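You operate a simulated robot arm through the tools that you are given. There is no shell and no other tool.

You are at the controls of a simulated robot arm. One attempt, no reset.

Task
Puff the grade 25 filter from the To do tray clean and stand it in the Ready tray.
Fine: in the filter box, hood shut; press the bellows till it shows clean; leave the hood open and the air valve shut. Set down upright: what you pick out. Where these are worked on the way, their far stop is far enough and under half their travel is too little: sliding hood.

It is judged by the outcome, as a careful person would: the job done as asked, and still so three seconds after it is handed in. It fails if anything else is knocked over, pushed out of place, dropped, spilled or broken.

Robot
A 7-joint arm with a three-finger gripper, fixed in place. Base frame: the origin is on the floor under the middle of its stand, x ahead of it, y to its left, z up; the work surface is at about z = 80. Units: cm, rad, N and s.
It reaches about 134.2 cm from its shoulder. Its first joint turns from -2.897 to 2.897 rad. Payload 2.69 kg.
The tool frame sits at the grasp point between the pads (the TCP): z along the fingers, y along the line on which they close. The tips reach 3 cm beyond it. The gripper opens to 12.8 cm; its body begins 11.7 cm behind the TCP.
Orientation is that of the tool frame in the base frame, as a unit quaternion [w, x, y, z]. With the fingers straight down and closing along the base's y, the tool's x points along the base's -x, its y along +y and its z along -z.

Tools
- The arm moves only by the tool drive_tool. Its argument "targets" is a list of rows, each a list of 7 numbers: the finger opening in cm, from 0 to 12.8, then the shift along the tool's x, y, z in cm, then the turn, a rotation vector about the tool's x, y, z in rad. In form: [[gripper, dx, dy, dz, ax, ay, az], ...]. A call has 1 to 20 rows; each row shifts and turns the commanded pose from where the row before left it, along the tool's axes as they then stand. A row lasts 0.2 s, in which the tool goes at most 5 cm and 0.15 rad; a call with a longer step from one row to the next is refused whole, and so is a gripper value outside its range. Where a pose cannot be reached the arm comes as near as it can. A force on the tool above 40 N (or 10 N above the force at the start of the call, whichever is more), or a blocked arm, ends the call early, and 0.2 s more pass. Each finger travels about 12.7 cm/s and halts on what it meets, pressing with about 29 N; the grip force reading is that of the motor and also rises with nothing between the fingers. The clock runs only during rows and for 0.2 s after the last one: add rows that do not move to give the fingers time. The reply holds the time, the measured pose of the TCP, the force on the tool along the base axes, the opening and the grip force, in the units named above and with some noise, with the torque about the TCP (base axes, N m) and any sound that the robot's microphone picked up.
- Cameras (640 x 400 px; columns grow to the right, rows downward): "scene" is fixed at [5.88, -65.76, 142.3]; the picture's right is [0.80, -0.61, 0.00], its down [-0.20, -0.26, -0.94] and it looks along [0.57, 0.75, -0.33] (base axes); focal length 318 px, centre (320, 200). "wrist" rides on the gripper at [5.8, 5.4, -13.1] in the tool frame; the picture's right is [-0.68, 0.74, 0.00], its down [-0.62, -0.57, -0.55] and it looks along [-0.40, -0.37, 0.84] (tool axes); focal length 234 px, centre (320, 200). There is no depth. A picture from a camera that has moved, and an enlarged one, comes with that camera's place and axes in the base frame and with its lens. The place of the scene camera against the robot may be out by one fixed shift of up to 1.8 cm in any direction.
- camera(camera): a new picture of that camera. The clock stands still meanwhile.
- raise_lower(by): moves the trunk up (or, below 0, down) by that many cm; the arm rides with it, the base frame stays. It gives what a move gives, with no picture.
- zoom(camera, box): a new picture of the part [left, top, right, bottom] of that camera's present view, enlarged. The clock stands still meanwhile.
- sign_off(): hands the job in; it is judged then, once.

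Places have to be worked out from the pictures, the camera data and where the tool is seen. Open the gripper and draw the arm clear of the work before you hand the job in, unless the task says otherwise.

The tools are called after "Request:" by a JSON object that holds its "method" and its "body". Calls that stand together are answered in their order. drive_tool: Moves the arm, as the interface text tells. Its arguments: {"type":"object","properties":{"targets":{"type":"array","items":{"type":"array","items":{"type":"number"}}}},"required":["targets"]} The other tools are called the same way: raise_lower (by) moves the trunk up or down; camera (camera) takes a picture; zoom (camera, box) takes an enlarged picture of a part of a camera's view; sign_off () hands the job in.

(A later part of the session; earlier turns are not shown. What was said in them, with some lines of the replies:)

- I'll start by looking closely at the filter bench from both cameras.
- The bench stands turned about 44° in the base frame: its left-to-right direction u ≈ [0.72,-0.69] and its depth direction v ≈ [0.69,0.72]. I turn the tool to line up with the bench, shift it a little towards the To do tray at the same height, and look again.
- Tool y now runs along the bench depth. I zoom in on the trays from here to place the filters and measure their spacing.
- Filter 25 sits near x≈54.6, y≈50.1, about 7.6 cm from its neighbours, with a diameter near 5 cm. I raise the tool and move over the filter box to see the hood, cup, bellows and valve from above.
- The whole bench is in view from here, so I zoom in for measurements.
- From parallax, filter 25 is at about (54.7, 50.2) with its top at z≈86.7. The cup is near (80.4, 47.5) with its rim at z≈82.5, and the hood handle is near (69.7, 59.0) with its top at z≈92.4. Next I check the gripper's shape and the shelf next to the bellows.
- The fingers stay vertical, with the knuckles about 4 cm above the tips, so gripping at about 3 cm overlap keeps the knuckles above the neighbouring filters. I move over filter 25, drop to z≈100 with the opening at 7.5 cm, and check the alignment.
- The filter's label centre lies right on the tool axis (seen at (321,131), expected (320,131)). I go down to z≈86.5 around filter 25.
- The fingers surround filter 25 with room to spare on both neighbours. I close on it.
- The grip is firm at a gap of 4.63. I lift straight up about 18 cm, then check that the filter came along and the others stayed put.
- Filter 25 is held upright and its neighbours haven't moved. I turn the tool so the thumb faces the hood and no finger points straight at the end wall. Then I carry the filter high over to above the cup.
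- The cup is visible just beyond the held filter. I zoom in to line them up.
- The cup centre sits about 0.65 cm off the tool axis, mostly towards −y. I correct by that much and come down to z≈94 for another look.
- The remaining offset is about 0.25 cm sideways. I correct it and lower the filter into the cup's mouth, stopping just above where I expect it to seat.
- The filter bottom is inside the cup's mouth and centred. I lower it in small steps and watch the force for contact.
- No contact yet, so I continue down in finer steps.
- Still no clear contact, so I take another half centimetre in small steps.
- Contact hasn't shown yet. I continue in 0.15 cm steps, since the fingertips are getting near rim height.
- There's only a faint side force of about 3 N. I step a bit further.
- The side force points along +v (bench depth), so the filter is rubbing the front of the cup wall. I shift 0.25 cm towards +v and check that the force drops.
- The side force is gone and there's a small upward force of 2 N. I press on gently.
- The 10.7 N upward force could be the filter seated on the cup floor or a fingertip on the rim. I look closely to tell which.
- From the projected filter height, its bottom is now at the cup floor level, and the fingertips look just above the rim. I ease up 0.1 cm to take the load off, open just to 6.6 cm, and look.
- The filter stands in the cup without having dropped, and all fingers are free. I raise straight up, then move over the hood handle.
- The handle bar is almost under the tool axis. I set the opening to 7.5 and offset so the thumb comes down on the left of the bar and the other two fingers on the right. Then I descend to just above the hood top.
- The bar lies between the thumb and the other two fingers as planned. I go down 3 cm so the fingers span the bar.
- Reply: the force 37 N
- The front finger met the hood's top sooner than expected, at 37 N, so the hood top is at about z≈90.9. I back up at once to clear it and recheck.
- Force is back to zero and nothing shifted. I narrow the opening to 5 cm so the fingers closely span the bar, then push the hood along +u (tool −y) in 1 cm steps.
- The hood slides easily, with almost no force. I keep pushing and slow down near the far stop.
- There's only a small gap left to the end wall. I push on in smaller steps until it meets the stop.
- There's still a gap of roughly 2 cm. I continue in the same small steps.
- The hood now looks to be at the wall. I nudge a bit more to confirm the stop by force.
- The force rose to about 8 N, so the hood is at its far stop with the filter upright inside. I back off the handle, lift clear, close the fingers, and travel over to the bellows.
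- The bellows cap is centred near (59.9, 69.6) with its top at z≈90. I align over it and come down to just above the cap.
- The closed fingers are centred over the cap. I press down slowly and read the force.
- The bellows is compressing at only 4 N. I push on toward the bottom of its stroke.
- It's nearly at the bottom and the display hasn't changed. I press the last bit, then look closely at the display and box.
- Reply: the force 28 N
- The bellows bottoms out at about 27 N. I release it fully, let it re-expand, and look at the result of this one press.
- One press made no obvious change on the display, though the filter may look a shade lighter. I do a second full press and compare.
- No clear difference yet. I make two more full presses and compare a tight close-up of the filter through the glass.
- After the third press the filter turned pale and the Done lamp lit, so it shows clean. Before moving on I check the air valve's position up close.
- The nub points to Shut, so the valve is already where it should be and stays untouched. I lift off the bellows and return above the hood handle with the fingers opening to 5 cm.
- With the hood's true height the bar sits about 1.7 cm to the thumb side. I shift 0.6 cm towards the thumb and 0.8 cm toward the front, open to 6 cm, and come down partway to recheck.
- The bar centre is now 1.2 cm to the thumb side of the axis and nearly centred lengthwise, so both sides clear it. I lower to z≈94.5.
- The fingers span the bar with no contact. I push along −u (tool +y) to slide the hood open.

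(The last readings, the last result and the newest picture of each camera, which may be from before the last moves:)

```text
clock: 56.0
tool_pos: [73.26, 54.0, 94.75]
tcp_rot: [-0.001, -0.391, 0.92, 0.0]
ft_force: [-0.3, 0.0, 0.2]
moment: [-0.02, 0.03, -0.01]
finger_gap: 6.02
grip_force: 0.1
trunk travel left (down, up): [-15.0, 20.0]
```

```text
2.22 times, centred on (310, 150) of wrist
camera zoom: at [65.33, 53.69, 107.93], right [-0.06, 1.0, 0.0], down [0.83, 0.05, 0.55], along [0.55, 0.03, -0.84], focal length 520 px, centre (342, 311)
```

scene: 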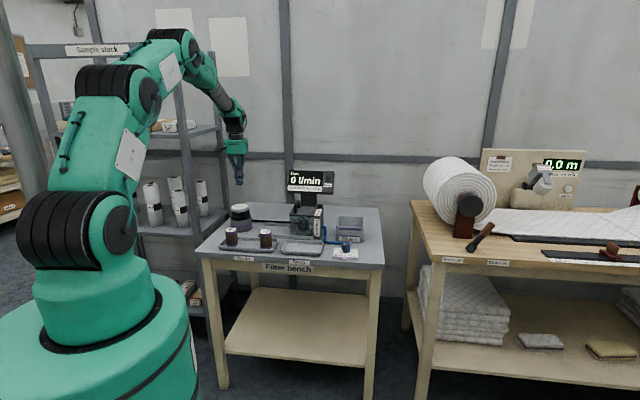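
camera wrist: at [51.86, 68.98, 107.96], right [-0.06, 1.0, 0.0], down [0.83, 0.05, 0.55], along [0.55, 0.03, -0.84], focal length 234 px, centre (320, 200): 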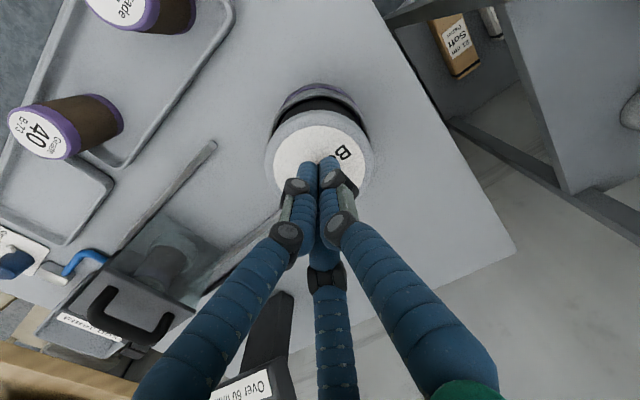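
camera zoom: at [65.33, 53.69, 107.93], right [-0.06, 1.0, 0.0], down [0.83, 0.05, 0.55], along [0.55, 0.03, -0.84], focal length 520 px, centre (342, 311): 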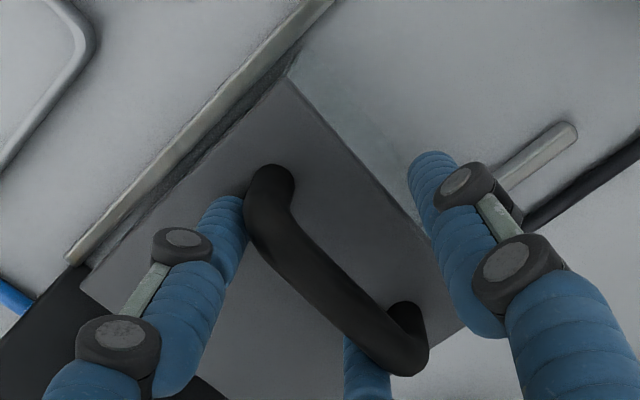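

The hood is about half open and the filter stands clean and white in the cup. I push the rest of the way and slow down near the stop.

Request:
{"method": "drive_tool", "body": {"targets": [[6, 0, 1, 0, 0, 0, 0], [6, 0, 1, 0, 0, 0, 0], [6, 0, 1, 0, 0, 0, 0], [6, 0, 0.7, 0, 0, 0, 0], [6, 0, 0.5, 0, 0, 0, 0], [6, 0, 0, 0, 0, 0, 0]]}}

Request:
{"method": "zoom", "body": {"camera": "scene", "box": [220, 150, 360, 260]}}

```text
clock: 57.4
tool_pos: [70.32, 57.02, 94.63]
tcp_rot: [0.0, -0.391, 0.92, 0.001]
ft_force: [-0.2, 0.0, 0.9]
moment: [0.02, 0.03, 0.0]
finger_gap: 6.0
grip_force: 0.0
trunk travel left (down, up): [-15.0, 20.0]
```

```text
3.64 times, centred on (290, 205) of scene
camera zoom: at [5.88, -65.76, 142.3], right [0.8, -0.61, 0.0], down [-0.2, -0.26, -0.94], along [0.57, 0.75, -0.33], focal length 1157 px, centre (429, 182)
```

zoom: 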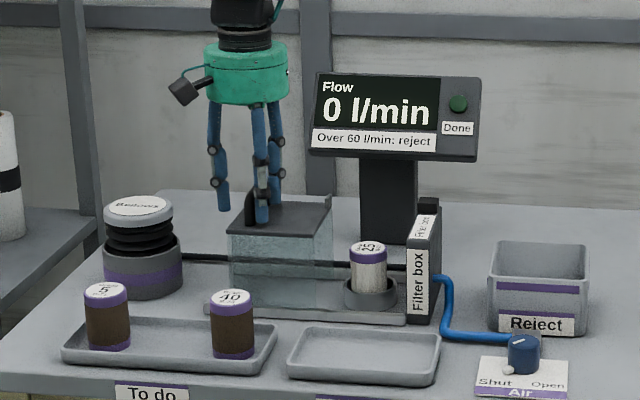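

About 2 cm remain to the original open position. I push on in half-centimetre steps until it meets the stop.

Request:
{"method": "drive_tool", "body": {"targets": [[6, 0, 0.5, 0, 0, 0, 0], [6, 0, 0.5, 0, 0, 0, 0], [6, 0, 0.4, 0, 0, 0, 0], [6, 0, 0.3, 0, 0, 0, 0], [6, 0, 0, 0, 0, 0, 0]]}}

Request:
{"method": "zoom", "body": {"camera": "scene", "box": [220, 150, 360, 260]}}

```text
clock: 58.6
tool_pos: [69.11, 58.27, 94.84]
tcp_rot: [0.0, -0.391, 0.92, 0.001]
ft_force: [0.2, -0.5, 0.1]
moment: [-0.01, 0.01, -0.01]
finger_gap: 6.03
grip_force: 0.0
trunk travel left (down, up): [-15.0, 20.0]
```

```text
3.64 times, centred on (290, 205) of scene
camera zoom: at [5.88, -65.76, 142.3], right [0.8, -0.61, 0.0], down [-0.2, -0.26, -0.94], along [0.57, 0.75, -0.33], focal length 1157 px, centre (429, 182)
```

zoom: 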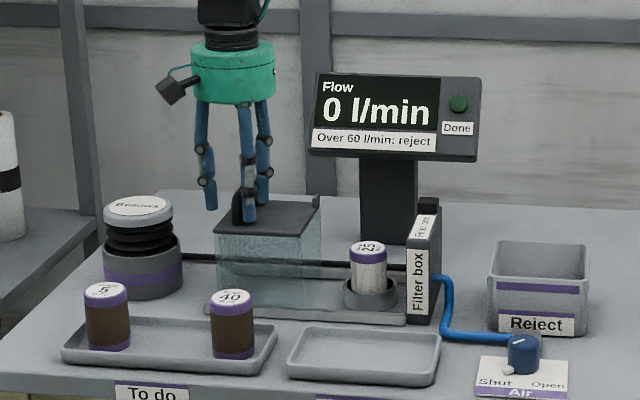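

The hood corner is within about half a pixel of where it started. I nudge once more to feel the stop.

Request:
{"method": "drive_tool", "body": {"targets": [[6, 0, 0.3, 0, 0, 0, 0], [6, 0, 0.2, 0, 0, 0, 0], [6, 0, 0, 0, 0, 0, 0]]}}

```text
clock: 59.4
tool_pos: [68.9, 58.52, 94.76]
tcp_rot: [0.0, -0.392, 0.92, 0.0]
ft_force: [0.5, 0.3, 0.0]
moment: [0.0, -0.04, 0.02]
finger_gap: 6.01
grip_force: 0.3
trunk travel left (down, up): [-15.0, 20.0]
```

Request:
{"method": "drive_tool", "body": {"targets": [[6, 0, 0.3, 0, 0, 0, 0], [6, 0, 0.3, 0, 0, 0, 0], [6, 0, 0, 0, 0, 0, 0]]}}

Request:
{"method": "zoom", "body": {"camera": "scene", "box": [250, 190, 310, 240]}}

```text
clock: 60.2
tool_pos: [68.42, 58.72, 94.81]
tcp_rot: [0.0, -0.391, 0.92, -0.001]
ft_force: [14.5, -30.1, 1.0]
moment: [-0.09, -0.11, -1.23]
finger_gap: 6.39
grip_force: 3.0
trunk travel left (down, up): [-15.0, 20.0]
```

```text
8.00 times, centred on (280, 215) of scene
camera zoom: at [5.88, -65.76, 142.3], right [0.8, -0.61, 0.0], down [-0.2, -0.26, -0.94], along [0.57, 0.75, -0.33], focal length 2546 px, centre (640, 80)
```

zoom: 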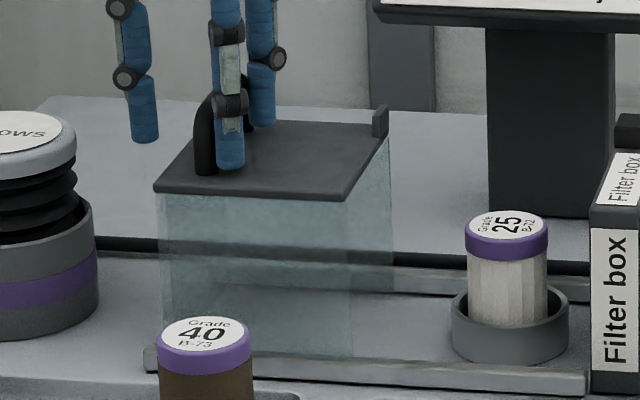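

The 33 N reaction confirms the hood is fully open at its stop. I back off, lift clear, and travel to above the cup.

Request:
{"method": "drive_tool", "body": {"targets": [[6, 0, -0.5, 0, 0, 0, 0], [6, 0, -0.4, 0, 0, 0, 0], [6, 0, 0, -2, 0, 0, 0], [6, 0, 0, -4, 0, 0, 0], [6.6, 0, 0, -4, 0, 0, 0], [7, 0, -4, 0, 0, 0, 0], [7, 0, -4, 0, 0, 0, 0], [7, 0, -4, 0, 0, 0, 0], [7, 0, -3.9, 0, 0, 0, 0], [7, 0, 0, 0, 0, 0, 0]]}}

Request:
{"method": "camera", "body": {"camera": "wrist"}}

Request:
{"method": "zoom", "body": {"camera": "wrist", "box": [220, 60, 420, 200]}}

Request:
{"method": "zoom", "body": {"camera": "scene", "box": [220, 150, 360, 260]}}

```text
clock: 62.4
tool_pos: [80.69, 47.47, 104.87]
tcp_rot: [-0.001, -0.391, 0.921, 0.0]
ft_force: [0.2, -0.4, -0.3]
moment: [0.05, 0.01, 0.01]
finger_gap: 7.02
grip_force: 0.0
trunk travel left (down, up): [-15.0, 20.0]
```

```text
taken
camera wrist: at [72.78, 47.04, 118.0], right [-0.06, 1.0, 0.0], down [0.83, 0.05, 0.55], along [0.55, 0.03, -0.84], focal length 234 px, centre (320, 200)
```

wrist: 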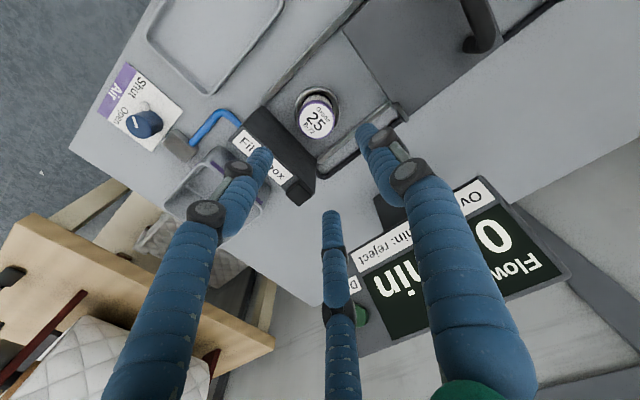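

```text
2.86 times, centred on (320, 130) of wrist
camera zoom: at [72.78, 47.04, 118.0], right [-0.06, 1.0, 0.0], down [0.83, 0.05, 0.55], along [0.55, 0.03, -0.84], focal length 669 px, centre (320, 400)
```

zoom: 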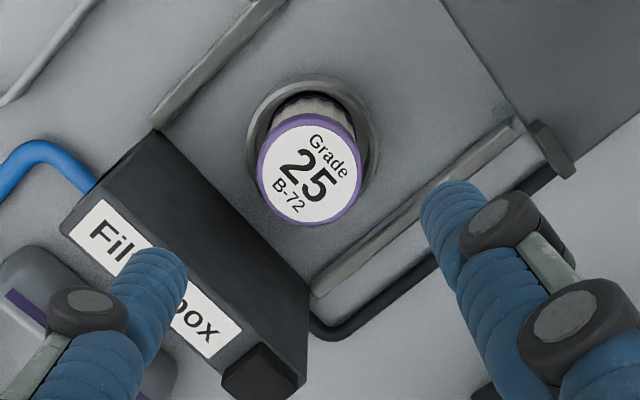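

```text
3.64 times, centred on (290, 205) of scene
camera zoom: at [5.88, -65.76, 142.3], right [0.8, -0.61, 0.0], down [-0.2, -0.26, -0.94], along [0.57, 0.75, -0.33], focal length 1157 px, centre (429, 182)
```

zoom: 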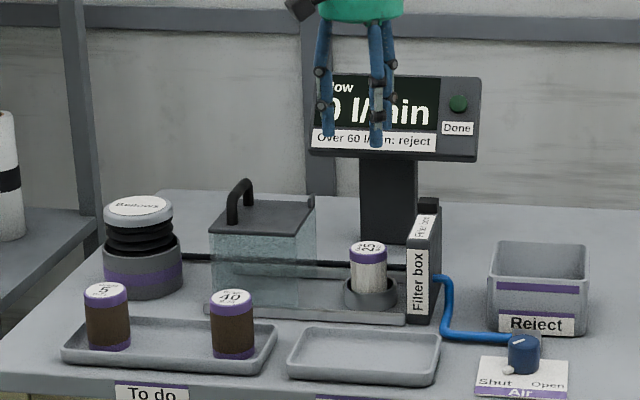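

The filter top is 0.4 cm from the tool axis. I correct that, set the opening to 6.6, and descend most of the way for a check before the final lowering.

Request:
{"method": "drive_tool", "body": {"targets": [[6.6, 0.34, -0.24, 0, 0, 0, 0], [6.6, 0, 0, 3, 0, 0, 0], [6.6, 0, 0, 3, 0, 0, 0], [6.6, 0, 0, 3, 0, 0, 0], [6.6, 0, 0, 2.5, 0, 0, 0], [6.6, 0, 0, 0, 0, 0, 0]]}}

Request:
{"method": "zoom", "body": {"camera": "wrist", "box": [220, 60, 420, 200]}}

Request:
{"method": "zoom", "body": {"camera": "scene", "box": [280, 180, 350, 250]}}

```text
clock: 63.8
tool_pos: [80.47, 46.89, 93.29]
tcp_rot: [0.0, -0.391, 0.92, 0.0]
ft_force: [0.2, 0.1, -1.0]
moment: [-0.02, 0.02, 0.01]
finger_gap: 6.6
grip_force: 0.0
trunk travel left (down, up): [-15.0, 20.0]
```

```text
2.86 times, centred on (320, 130) of wrist
camera zoom: at [72.59, 46.5, 106.4], right [-0.06, 1.0, 0.0], down [0.83, 0.05, 0.55], along [0.55, 0.03, -0.84], focal length 669 px, centre (320, 400)
```

zoom: 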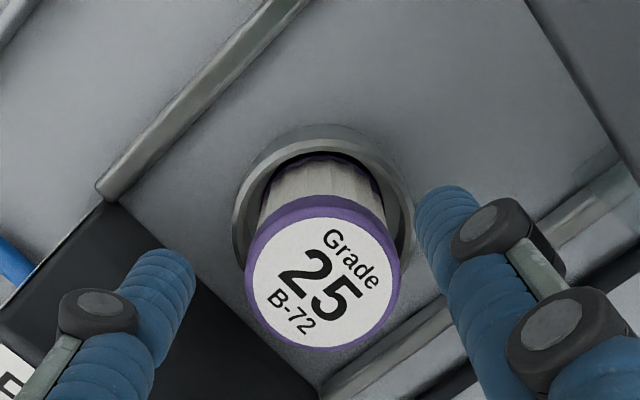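

```text
5.71 times, centred on (315, 215) of scene
camera zoom: at [5.88, -65.76, 142.3], right [0.8, -0.61, 0.0], down [-0.2, -0.26, -0.94], along [0.57, 0.75, -0.33], focal length 1819 px, centre (349, 114)
```

zoom: 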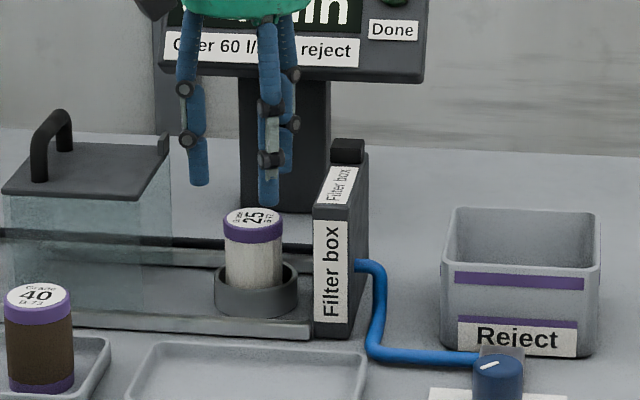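

The filter is within 0.2 cm of the axis. I do the final descent to z≈86.8.

Request:
{"method": "drive_tool", "body": {"targets": [[6.6, -0.12, 0, 1.5, 0, 0, 0], [6.6, 0, 0, 1.5, 0, 0, 0], [6.6, 0, 0, 1.3, 0, 0, 0], [6.6, 0, 0, 1.1, 0, 0, 0], [6.6, 0, 0, 1.0, 0, 0, 0], [6.6, 0, 0, 0, 0, 0, 0]]}}

Request:
{"method": "zoom", "body": {"camera": "scene", "box": [290, 195, 340, 245]}}

Request:
{"method": "zoom", "body": {"camera": "wrist", "box": [220, 60, 420, 220]}}

```text
clock: 65.2
tool_pos: [80.37, 47.08, 86.84]
tcp_rot: [-0.001, -0.391, 0.921, 0.0]
ft_force: [-0.4, -0.1, 0.3]
moment: [0.02, 0.02, 0.03]
finger_gap: 6.58
grip_force: 0.1
trunk travel left (down, up): [-15.0, 20.0]
```

```text
8.00 times, centred on (315, 220) of scene
camera zoom: at [5.88, -65.76, 142.3], right [0.8, -0.61, 0.0], down [-0.2, -0.26, -0.94], along [0.57, 0.75, -0.33], focal length 2546 px, centre (360, 40)
```

zoom: 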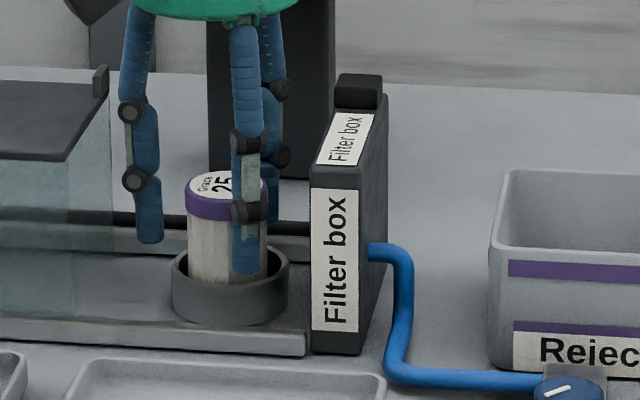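

```text
2.50 times, centred on (320, 140) of wrist
camera zoom: at [72.45, 46.65, 100.01], right [-0.06, 1.0, 0.0], down [0.83, 0.05, 0.55], along [0.55, 0.03, -0.84], focal length 585 px, centre (320, 350)
```

zoom: 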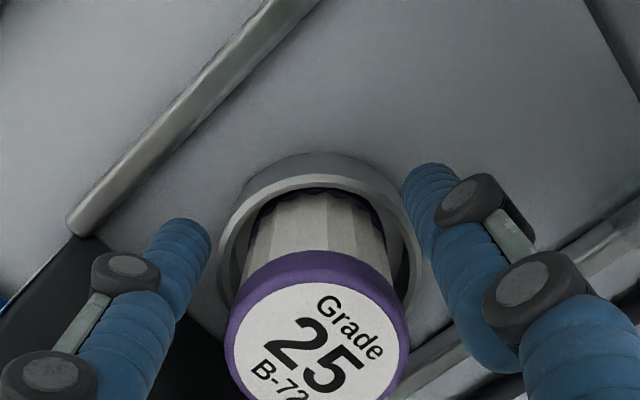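

Filter 25 is well inside the grasp with no contact anywhere. I close on it.

Request:
{"method": "drive_tool", "body": {"targets": [[5.5, 0, 0, 0, 0, 0, 0], [4.5, 0, 0, 0, 0, 0, 0], [3.5, 0, 0, 0, 0, 0, 0], [3.5, 0, 0, 0, 0, 0, 0], [3.5, 0, 0, 0, 0, 0, 0]]}}

Request:
{"method": "zoom", "body": {"camera": "wrist", "box": [220, 60, 420, 220]}}

```text
clock: 66.4
tool_pos: [80.35, 47.08, 87.04]
tcp_rot: [-0.001, -0.391, 0.92, 0.0]
ft_force: [5.6, -0.2, 1.5]
moment: [-0.02, -0.25, 0.06]
finger_gap: 4.78
grip_force: 9.7
trunk travel left (down, up): [-15.0, 20.0]
```

```text
2.50 times, centred on (320, 140) of wrist
camera zoom: at [72.48, 46.64, 100.04], right [-0.06, 1.0, 0.0], down [0.83, 0.05, 0.55], along [0.55, 0.03, -0.84], focal length 585 px, centre (320, 350)
```

zoom: 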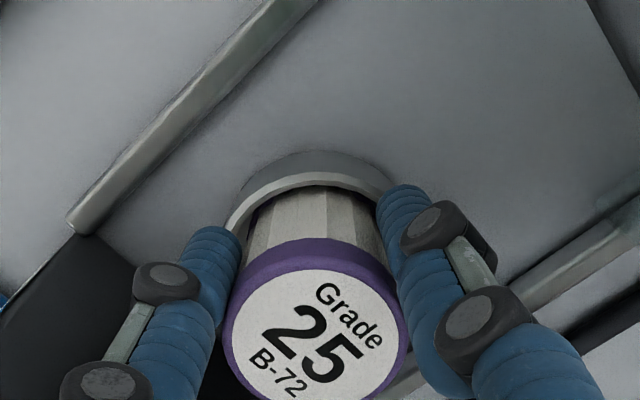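

The grip is still settling at 9.7 N, with a 5.6 N side force towards +x, so the filter sits slightly to that side. I follow it by 0.2 cm and let the fingers settle.

Request:
{"method": "drive_tool", "body": {"targets": [[3.5, -0.12, -0.12, 0, 0, 0, 0], [3.5, 0, 0, 0, 0, 0, 0], [3.5, 0, 0, 0, 0, 0, 0]]}}

Request:
{"method": "zoom", "body": {"camera": "wrist", "box": [220, 60, 420, 220]}}

Request:
{"method": "zoom", "body": {"camera": "scene", "box": [290, 195, 340, 245]}}

```text
clock: 67.2
tool_pos: [80.42, 46.96, 86.83]
tcp_rot: [0.0, -0.391, 0.921, 0.0]
ft_force: [0.8, -0.5, 2.7]
moment: [-0.04, 0.0, -0.03]
finger_gap: 4.65
grip_force: 29.0
trunk travel left (down, up): [-15.0, 20.0]
```

```text
2.50 times, centred on (320, 140) of wrist
camera zoom: at [72.61, 46.61, 99.98], right [-0.06, 1.0, 0.0], down [0.83, 0.05, 0.55], along [0.55, 0.03, -0.84], focal length 585 px, centre (320, 350)
```

zoom: 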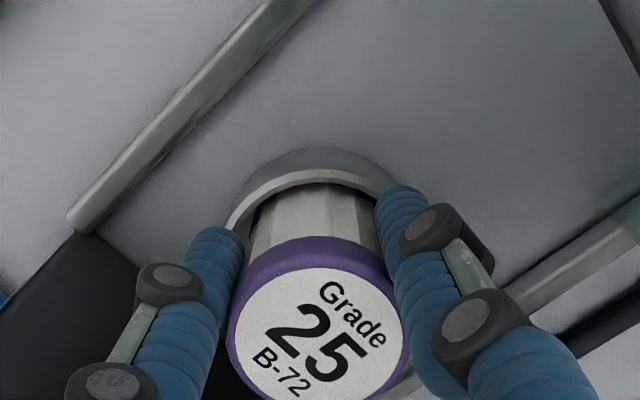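

```text
8.00 times, centred on (315, 220) of scene
camera zoom: at [5.88, -65.76, 142.3], right [0.8, -0.61, 0.0], down [-0.2, -0.26, -0.94], along [0.57, 0.75, -0.33], focal length 2546 px, centre (360, 40)
```

zoom: 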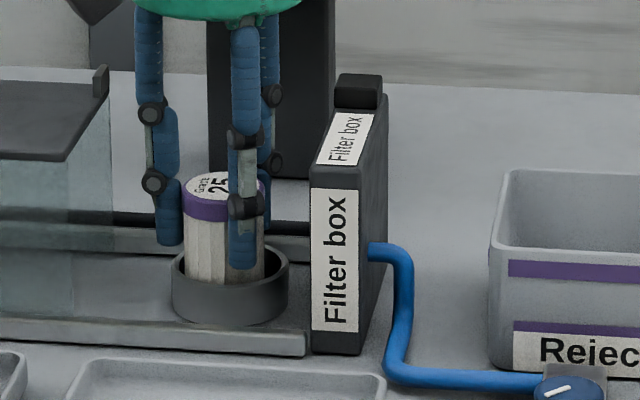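

The grip is now full (29 N, gap 4.65). I lift straight up out of the cup.

Request:
{"method": "drive_tool", "body": {"targets": [[3.5, 0, 0, -0.5, 0, 0, 0], [3.5, 0, 0, -1.0, 0, 0, 0], [3.5, 0, 0, -1.5, 0, 0, 0], [3.5, 0, 0, -3, 0, 0, 0], [3.5, 0, 0, -3.5, 0, 0, 0], [3.5, 0, 0, -3.5, 0, 0, 0], [3.5, 0, 0, -3.5, 0, 0, 0], [3.5, 0, 0, 0, 0, 0, 0]]}}

Request:
{"method": "zoom", "body": {"camera": "scene", "box": [270, 130, 370, 250]}}

Request:
{"method": "camera", "body": {"camera": "wrist"}}

```text
clock: 69.0
tool_pos: [80.45, 47.08, 103.19]
tcp_rot: [0.0, -0.391, 0.921, 0.0]
ft_force: [-0.2, 0.3, 0.4]
moment: [-0.01, -0.03, 0.04]
finger_gap: 4.63
grip_force: 29.0
trunk travel left (down, up): [-15.0, 20.0]
```

```text
3.33 times, centred on (320, 190) of scene
camera zoom: at [5.88, -65.76, 142.3], right [0.8, -0.61, 0.0], down [-0.2, -0.26, -0.94], along [0.57, 0.75, -0.33], focal length 1061 px, centre (320, 233)
```

zoom: 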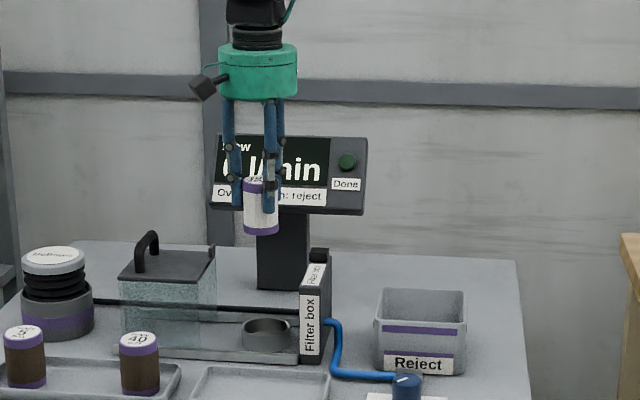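

```text
taken
camera wrist: at [72.57, 46.64, 116.33], right [-0.06, 1.0, 0.0], down [0.83, 0.05, 0.55], along [0.55, 0.03, -0.84], focal length 234 px, centre (320, 200)
```

wrist: 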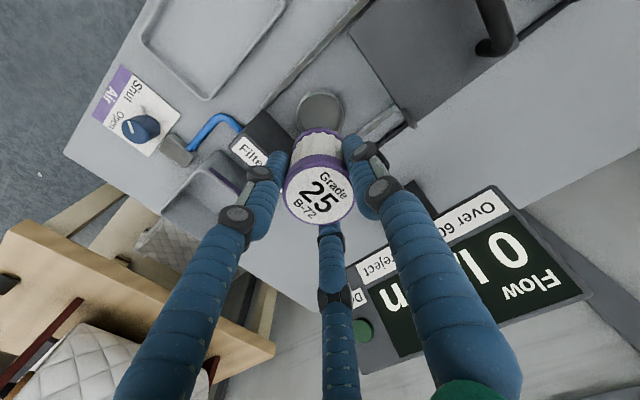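

The filter came out clean and upright, and the cup stayed in place. I carry it forward over the centre of the Ready tray, at about (70.8, 34.4).

Request:
{"method": "drive_tool", "body": {"targets": [[3.5, 3.2, -0.38, 0, 0, 0, 0], [3.5, 3.2, -0.38, 0, 0, 0, 0], [3.5, 3.2, -0.38, 0, 0, 0, 0], [3.5, 3.2, -0.38, 0, 0, 0, 0], [3.5, 3.0, -0.38, 0, 0, 0, 0], [3.5, 0, 0, 0, 0, 0, 0]]}}

Request:
{"method": "camera", "body": {"camera": "wrist"}}

Request:
{"method": "zoom", "body": {"camera": "scene", "box": [220, 150, 380, 270]}}

```text
clock: 70.4
tool_pos: [71.24, 34.24, 103.34]
tcp_rot: [0.0, -0.391, 0.921, 0.0]
ft_force: [-0.4, -0.9, -0.4]
moment: [0.02, -0.03, 0.0]
finger_gap: 4.63
grip_force: 28.6
trunk travel left (down, up): [-15.0, 20.0]
```

```text
taken
camera wrist: at [63.23, 33.86, 116.53], right [-0.06, 1.0, 0.0], down [0.83, 0.05, 0.55], along [0.55, 0.03, -0.84], focal length 234 px, centre (320, 200)
```

wrist: 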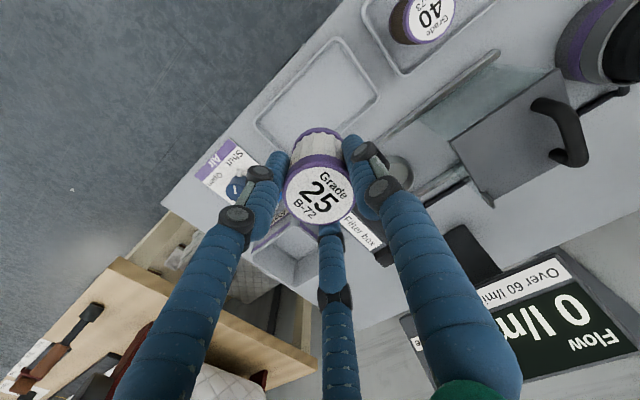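

```text
3.33 times, centred on (300, 210) of scene
camera zoom: at [5.88, -65.76, 142.3], right [0.8, -0.61, 0.0], down [-0.2, -0.26, -0.94], along [0.57, 0.75, -0.33], focal length 1061 px, centre (387, 167)
```

zoom: 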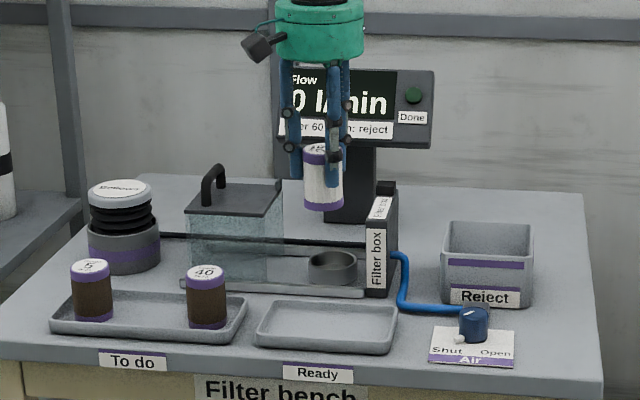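

I zoom in to check where the tool axis lands within the Ready tray, and whether the filter hangs straight.

Request:
{"method": "zoom", "body": {"camera": "wrist", "box": [230, 20, 400, 180]}}

Request:
{"method": "zoom", "body": {"camera": "scene", "box": [285, 180, 335, 220]}}

```text
2.50 times, centred on (315, 100) of wrist
camera zoom: at [63.23, 33.86, 116.53], right [-0.06, 1.0, 0.0], down [0.83, 0.05, 0.55], along [0.55, 0.03, -0.84], focal length 585 px, centre (332, 450)
```

zoom: 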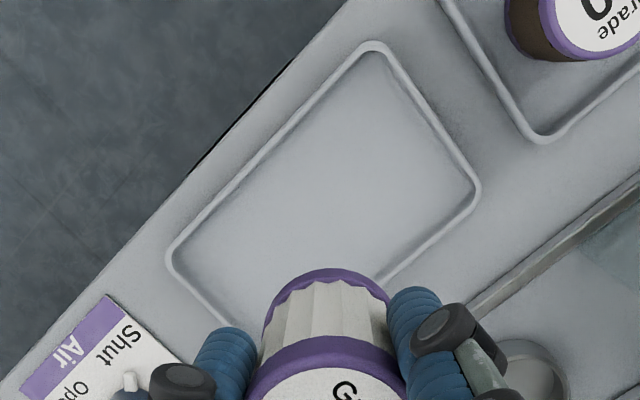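

```text
10.00 times, centred on (310, 200) of scene
camera zoom: at [5.88, -65.76, 142.3], right [0.8, -0.61, 0.0], down [-0.2, -0.26, -0.94], along [0.57, 0.75, -0.33], focal length 3183 px, centre (420, 200)
```

zoom: 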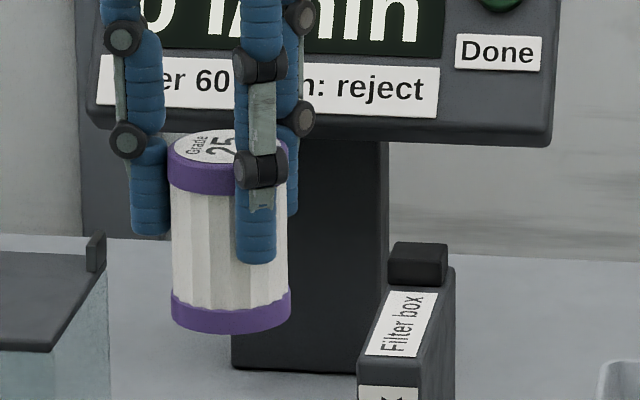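

The axis lands within 0.7 cm of the tray centre and the filter hangs straight to within a degree or two. I shift 0.5 cm and lower to z≈88.8.

Request:
{"method": "drive_tool", "body": {"targets": [[3.5, 0.5, 0, 0, 0, 0, 0], [3.5, 0, 0, 3.5, 0, 0, 0], [3.5, 0, 0, 3.5, 0, 0, 0], [3.5, 0, 0, 3.0, 0, 0, 0], [3.5, 0, 0, 2.5, 0, 0, 0], [3.5, 0, 0, 1.2, 0, 0, 0], [3.5, 0, 0, 0.8, 0, 0, 0], [3.5, 0, 0, 0, 0, 0, 0]]}}

Request:
{"method": "zoom", "body": {"camera": "scene", "box": [270, 205, 340, 265]}}

Request:
{"method": "camera", "body": {"camera": "wrist"}}

```text
clock: 72.2
tool_pos: [70.68, 33.78, 88.97]
tcp_rot: [0.0, -0.39, 0.921, 0.0]
ft_force: [0.5, 0.8, -1.1]
moment: [-0.02, 0.03, 0.03]
finger_gap: 4.64
grip_force: 29.4
trunk travel left (down, up): [-15.0, 20.0]
```

```text
6.67 times, centred on (305, 235) of scene
camera zoom: at [5.88, -65.76, 142.3], right [0.8, -0.61, 0.0], down [-0.2, -0.26, -0.94], along [0.57, 0.75, -0.33], focal length 2122 px, centre (420, -33)
```

zoom: 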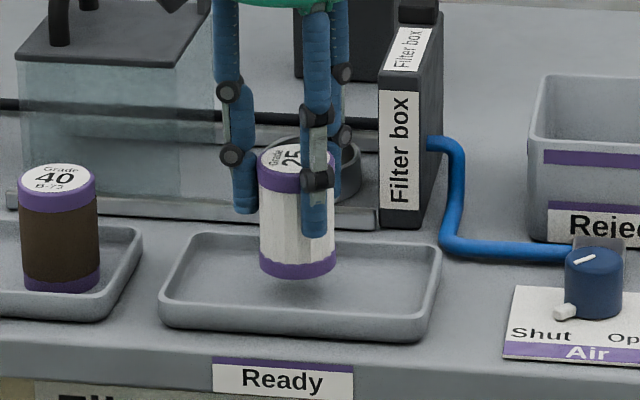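

```text
taken
camera wrist: at [62.87, 33.4, 102.11], right [-0.06, 1.0, 0.0], down [0.83, 0.05, 0.55], along [0.55, 0.03, -0.84], focal length 234 px, centre (320, 200)
```

wrist: 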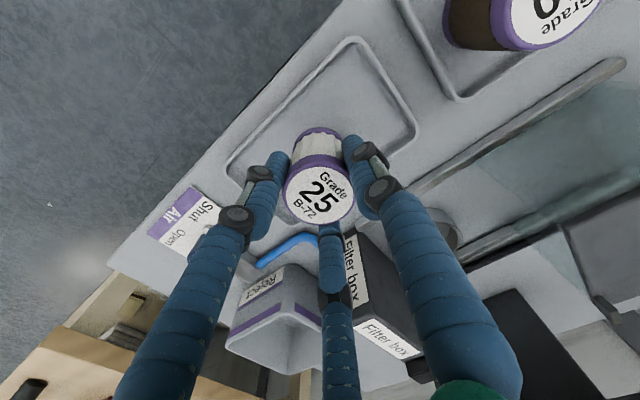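

The filter is centred above the tray with about 2 cm to go. I lower it gently.

Request:
{"method": "drive_tool", "body": {"targets": [[3.5, 0, 0, 0.6, 0, 0, 0], [3.5, 0, 0, 0.5, 0, 0, 0], [3.5, 0, 0, 0.4, 0, 0, 0], [3.5, 0, 0, 0.2, 0, 0, 0], [3.5, 0, 0, 0, 0, 0, 0]]}}

Request:
{"method": "zoom", "body": {"camera": "scene", "box": [280, 215, 330, 255]}}

```text
clock: 73.4
tool_pos: [70.71, 33.8, 87.13]
tcp_rot: [0.0, -0.391, 0.92, 0.0]
ft_force: [0.2, 0.9, 0.2]
moment: [-0.03, 0.0, 0.0]
finger_gap: 4.64
grip_force: 29.1
trunk travel left (down, up): [-15.0, 20.0]
```

```text
10.00 times, centred on (305, 235) of scene
camera zoom: at [5.88, -65.76, 142.3], right [0.8, -0.61, 0.0], down [-0.2, -0.26, -0.94], along [0.57, 0.75, -0.33], focal length 3183 px, centre (470, -150)
```

zoom: 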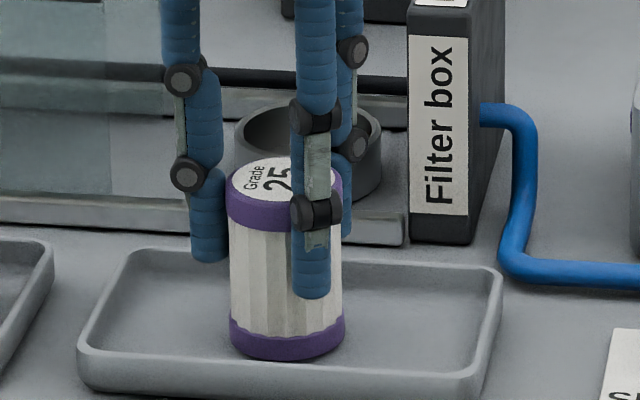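

No contact yet, so I lower in 0.12 cm steps until the force shows touchdown.

Request:
{"method": "drive_tool", "body": {"targets": [[3.5, 0, 0, 0.12, 0, 0, 0], [3.5, 0, 0, 0.12, 0, 0, 0], [3.5, 0, 0, 0, 0, 0, 0]]}}

```text
clock: 74.2
tool_pos: [70.62, 33.65, 86.86]
tcp_rot: [0.0, -0.391, 0.92, 0.001]
ft_force: [0.3, 0.1, -0.3]
moment: [0.01, 0.01, -0.01]
finger_gap: 4.63
grip_force: 28.9
trunk travel left (down, up): [-15.0, 20.0]
```

Still free, so I take two more small steps.

Request:
{"method": "drive_tool", "body": {"targets": [[3.5, 0, 0, 0.12, 0, 0, 0], [3.5, 0, 0, 0.1, 0, 0, 0], [3.5, 0, 0, 0, 0, 0, 0]]}}

Request:
{"method": "zoom", "body": {"camera": "scene", "box": [280, 215, 330, 255]}}

```text
clock: 75.0
tool_pos: [70.61, 33.78, 86.85]
tcp_rot: [0.001, -0.39, 0.921, 0.0]
ft_force: [2.0, -2.6, 8.8]
moment: [-0.2, -0.02, 0.01]
finger_gap: 4.65
grip_force: 29.2
trunk travel left (down, up): [-15.0, 20.0]
```

```text
10.00 times, centred on (305, 235) of scene
camera zoom: at [5.88, -65.76, 142.3], right [0.8, -0.61, 0.0], down [-0.2, -0.26, -0.94], along [0.57, 0.75, -0.33], focal length 3183 px, centre (470, -150)
```

zoom: 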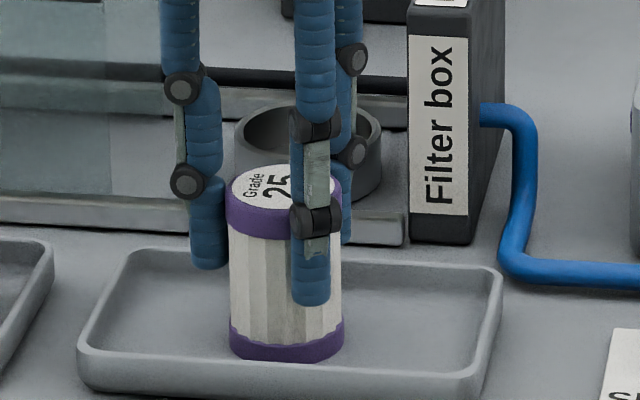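

Touchdown: 8.8 N upward. I ease the load slightly and open the fingers gradually.

Request:
{"method": "drive_tool", "body": {"targets": [[3.5, 0, 0, -0.08, 0, 0, 0], [4.4, 0, 0, 0, 0, 0, 0], [4.8, 0, 0, 0, 0, 0, 0], [5.1, 0, 0, 0, 0, 0, 0], [5.5, 0, 0, 0, 0, 0, 0], [6.0, 0, 0, 0, 0, 0, 0], [6.8, 0, 0, 0, 0, 0, 0], [7.2, 0, 0, 0, 0, 0, 0], [7.2, 0, 0, 0, 0, 0, 0]]}}

Request:
{"method": "zoom", "body": {"camera": "scene", "box": [280, 215, 330, 255]}}

Request:
{"method": "zoom", "body": {"camera": "wrist", "box": [220, 60, 420, 260]}}

```text
clock: 77.0
tool_pos: [70.65, 33.91, 86.64]
tcp_rot: [0.0, -0.39, 0.921, -0.001]
ft_force: [-0.3, -0.9, 0.0]
moment: [0.0, -0.04, 0.0]
finger_gap: 7.19
grip_force: 0.1
trunk travel left (down, up): [-15.0, 20.0]
```

```text
10.00 times, centred on (305, 235) of scene
camera zoom: at [5.88, -65.76, 142.3], right [0.8, -0.61, 0.0], down [-0.2, -0.26, -0.94], along [0.57, 0.75, -0.33], focal length 3183 px, centre (470, -150)
```

zoom: 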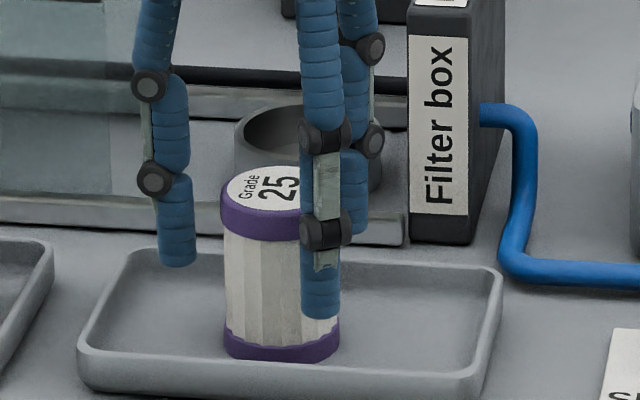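

```text
2.00 times, centred on (320, 160) of wrist
camera zoom: at [62.77, 33.47, 99.83], right [-0.06, 1.0, 0.0], down [0.83, 0.05, 0.55], along [0.55, 0.03, -0.84], focal length 468 px, centre (320, 280)
```

zoom: 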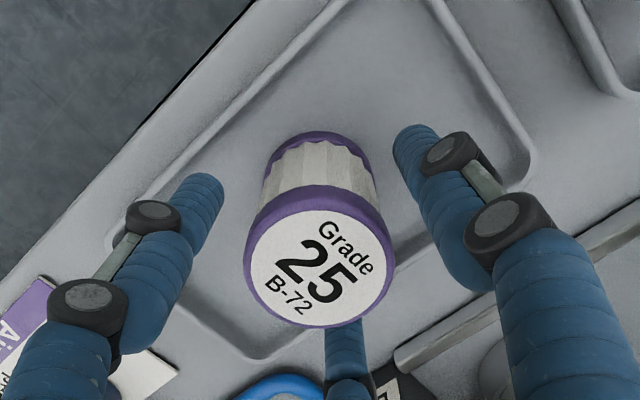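

Filter 25 stands upright in the Ready tray, clear of all fingers. I raise straight up.

Request:
{"method": "drive_tool", "body": {"targets": [[7.2, 0, 0, -1.0, 0, 0, 0], [7.2, 0, 0, -2.0, 0, 0, 0], [7.2, 0, 0, -3.0, 0, 0, 0], [8, 0, 0, -4.0, 0, 0, 0], [10, 0, 0, -4.5, 0, 0, 0], [12, 0, 0, -4.5, 0, 0, 0], [12.8, 0, 0, -4.5, 0, 0, 0], [12.8, 0, 0, 0, 0, 0, 0]]}}

Request:
{"method": "zoom", "body": {"camera": "scene", "box": [220, 150, 380, 270]}}

Request:
{"method": "camera", "body": {"camera": "wrist"}}

```text
clock: 78.8
tool_pos: [70.38, 34.14, 110.43]
tcp_rot: [0.0, -0.391, 0.921, 0.0]
ft_force: [-0.6, -0.3, 0.9]
moment: [0.04, -0.04, 0.0]
finger_gap: 12.81
grip_force: 0.0
trunk travel left (down, up): [-15.0, 20.0]
```

```text
3.33 times, centred on (300, 210) of scene
camera zoom: at [5.88, -65.76, 142.3], right [0.8, -0.61, 0.0], down [-0.2, -0.26, -0.94], along [0.57, 0.75, -0.33], focal length 1061 px, centre (387, 167)
```

zoom: 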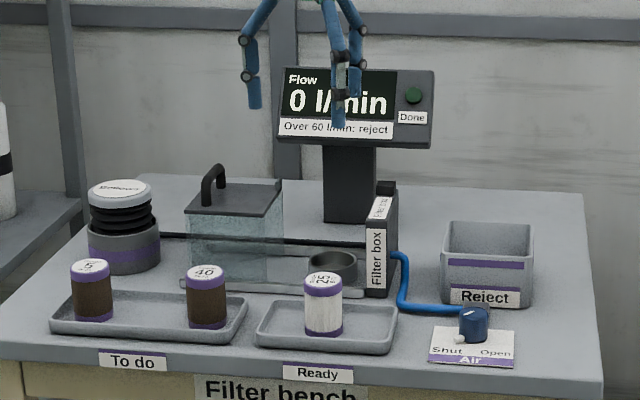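

```text
taken
camera wrist: at [62.41, 33.72, 123.7], right [-0.06, 1.0, 0.0], down [0.83, 0.05, 0.55], along [0.55, 0.03, -0.84], focal length 234 px, centre (320, 200)
```

wrist: 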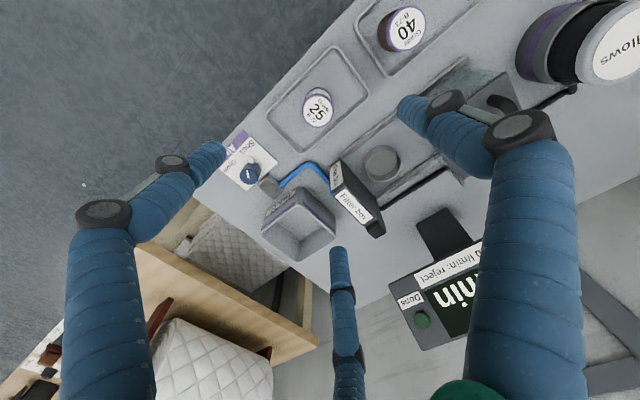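

All as intended: hood open, valve shut, the other filters untouched. I draw the arm back clear of the bench and take a last look.

Request:
{"method": "drive_tool", "body": {"targets": [[12.8, 0, 0, -4, 0, 0, 0], [12.8, 4, 0, 0, 0, 0, 0], [12.8, 4, 0, 0, 0, 0, 0], [12.8, 4, 0, 0, 0, 0, 0], [12.8, 4, 0, 0, 0, 0, 0], [12.8, 0, 0, 0, 0, 0, 0]]}}

Request:
{"method": "camera", "body": {"camera": "scene"}}

Request:
{"method": "zoom", "body": {"camera": "scene", "box": [205, 160, 385, 280]}}

Request:
{"method": "zoom", "body": {"camera": "scene", "box": [320, 225, 370, 265]}}

```text
clock: 80.2
tool_pos: [59.34, 22.41, 114.46]
tcp_rot: [0.001, -0.391, 0.921, 0.0]
ft_force: [-0.3, -0.7, 0.5]
moment: [0.09, -0.05, 0.01]
finger_gap: 12.83
grip_force: 0.0
trunk travel left (down, up): [-15.0, 20.0]
```

```text
taken
```

scene: 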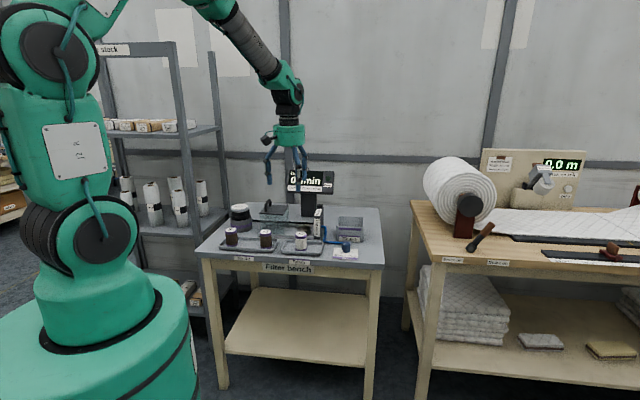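

```text
3.33 times, centred on (295, 220) of scene
camera zoom: at [5.88, -65.76, 142.3], right [0.8, -0.61, 0.0], down [-0.2, -0.26, -0.94], along [0.57, 0.75, -0.33], focal length 1061 px, centre (403, 133)
```

zoom: 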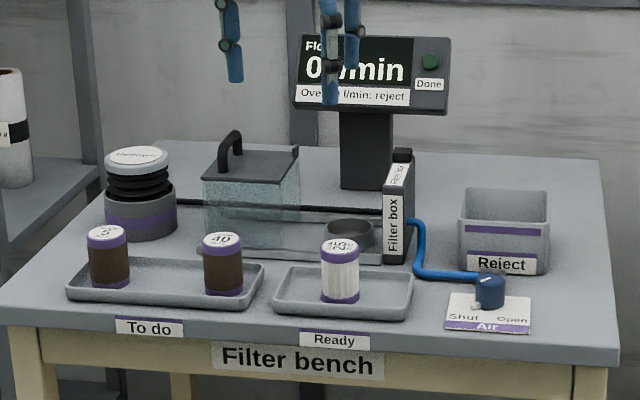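

```text
10.00 times, centred on (345, 245) of scene
camera zoom: at [5.88, -65.76, 142.3], right [0.8, -0.61, 0.0], down [-0.2, -0.26, -0.94], along [0.57, 0.75, -0.33], focal length 3183 px, centre (70, -250)
```

zoom: 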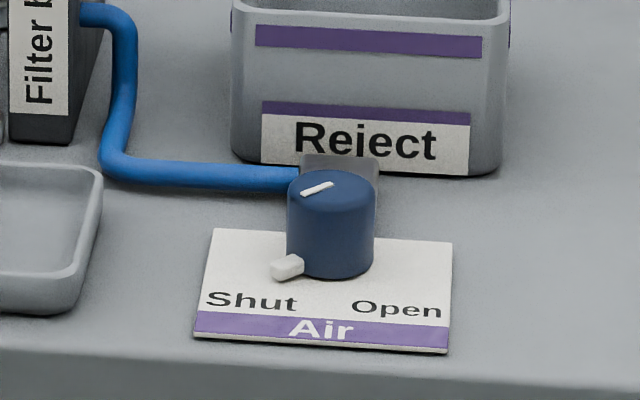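

The clean grade 25 filter stands upright in the Ready tray. The hood is fully open, the air valve is shut, nothing else has moved, and the open gripper is clear of the bench. I hand the job in.

Request:
{"method": "sign_off", "body": {}}

```text
The job is handed in.
```

The grade 25 filter is clean and standing upright in the Ready tray, and I've handed the job in.

- **Cleaning:** I put it in the filter box, shut the hood to its stop, and pressed the bellows fully three times. After the third press the Done lamp lit and the filter turned from brown to white.
- **Bench as left:** The hood is fully open at its stop. The air valve reads Shut; I never touched it. The grade 5 and grade 40 filters are still in the To do tray where they were.
- **Contact on the way:** While I was lining up on the hood handle, a finger pressed on the hood's top at about 37 N. I backed off at once and nothing shifted.
- **Not checked:** The panel says "Over 60 l/min: reject". I did not test the filter's flow, because the job didn't ask for it and it looked to need the air valve open.
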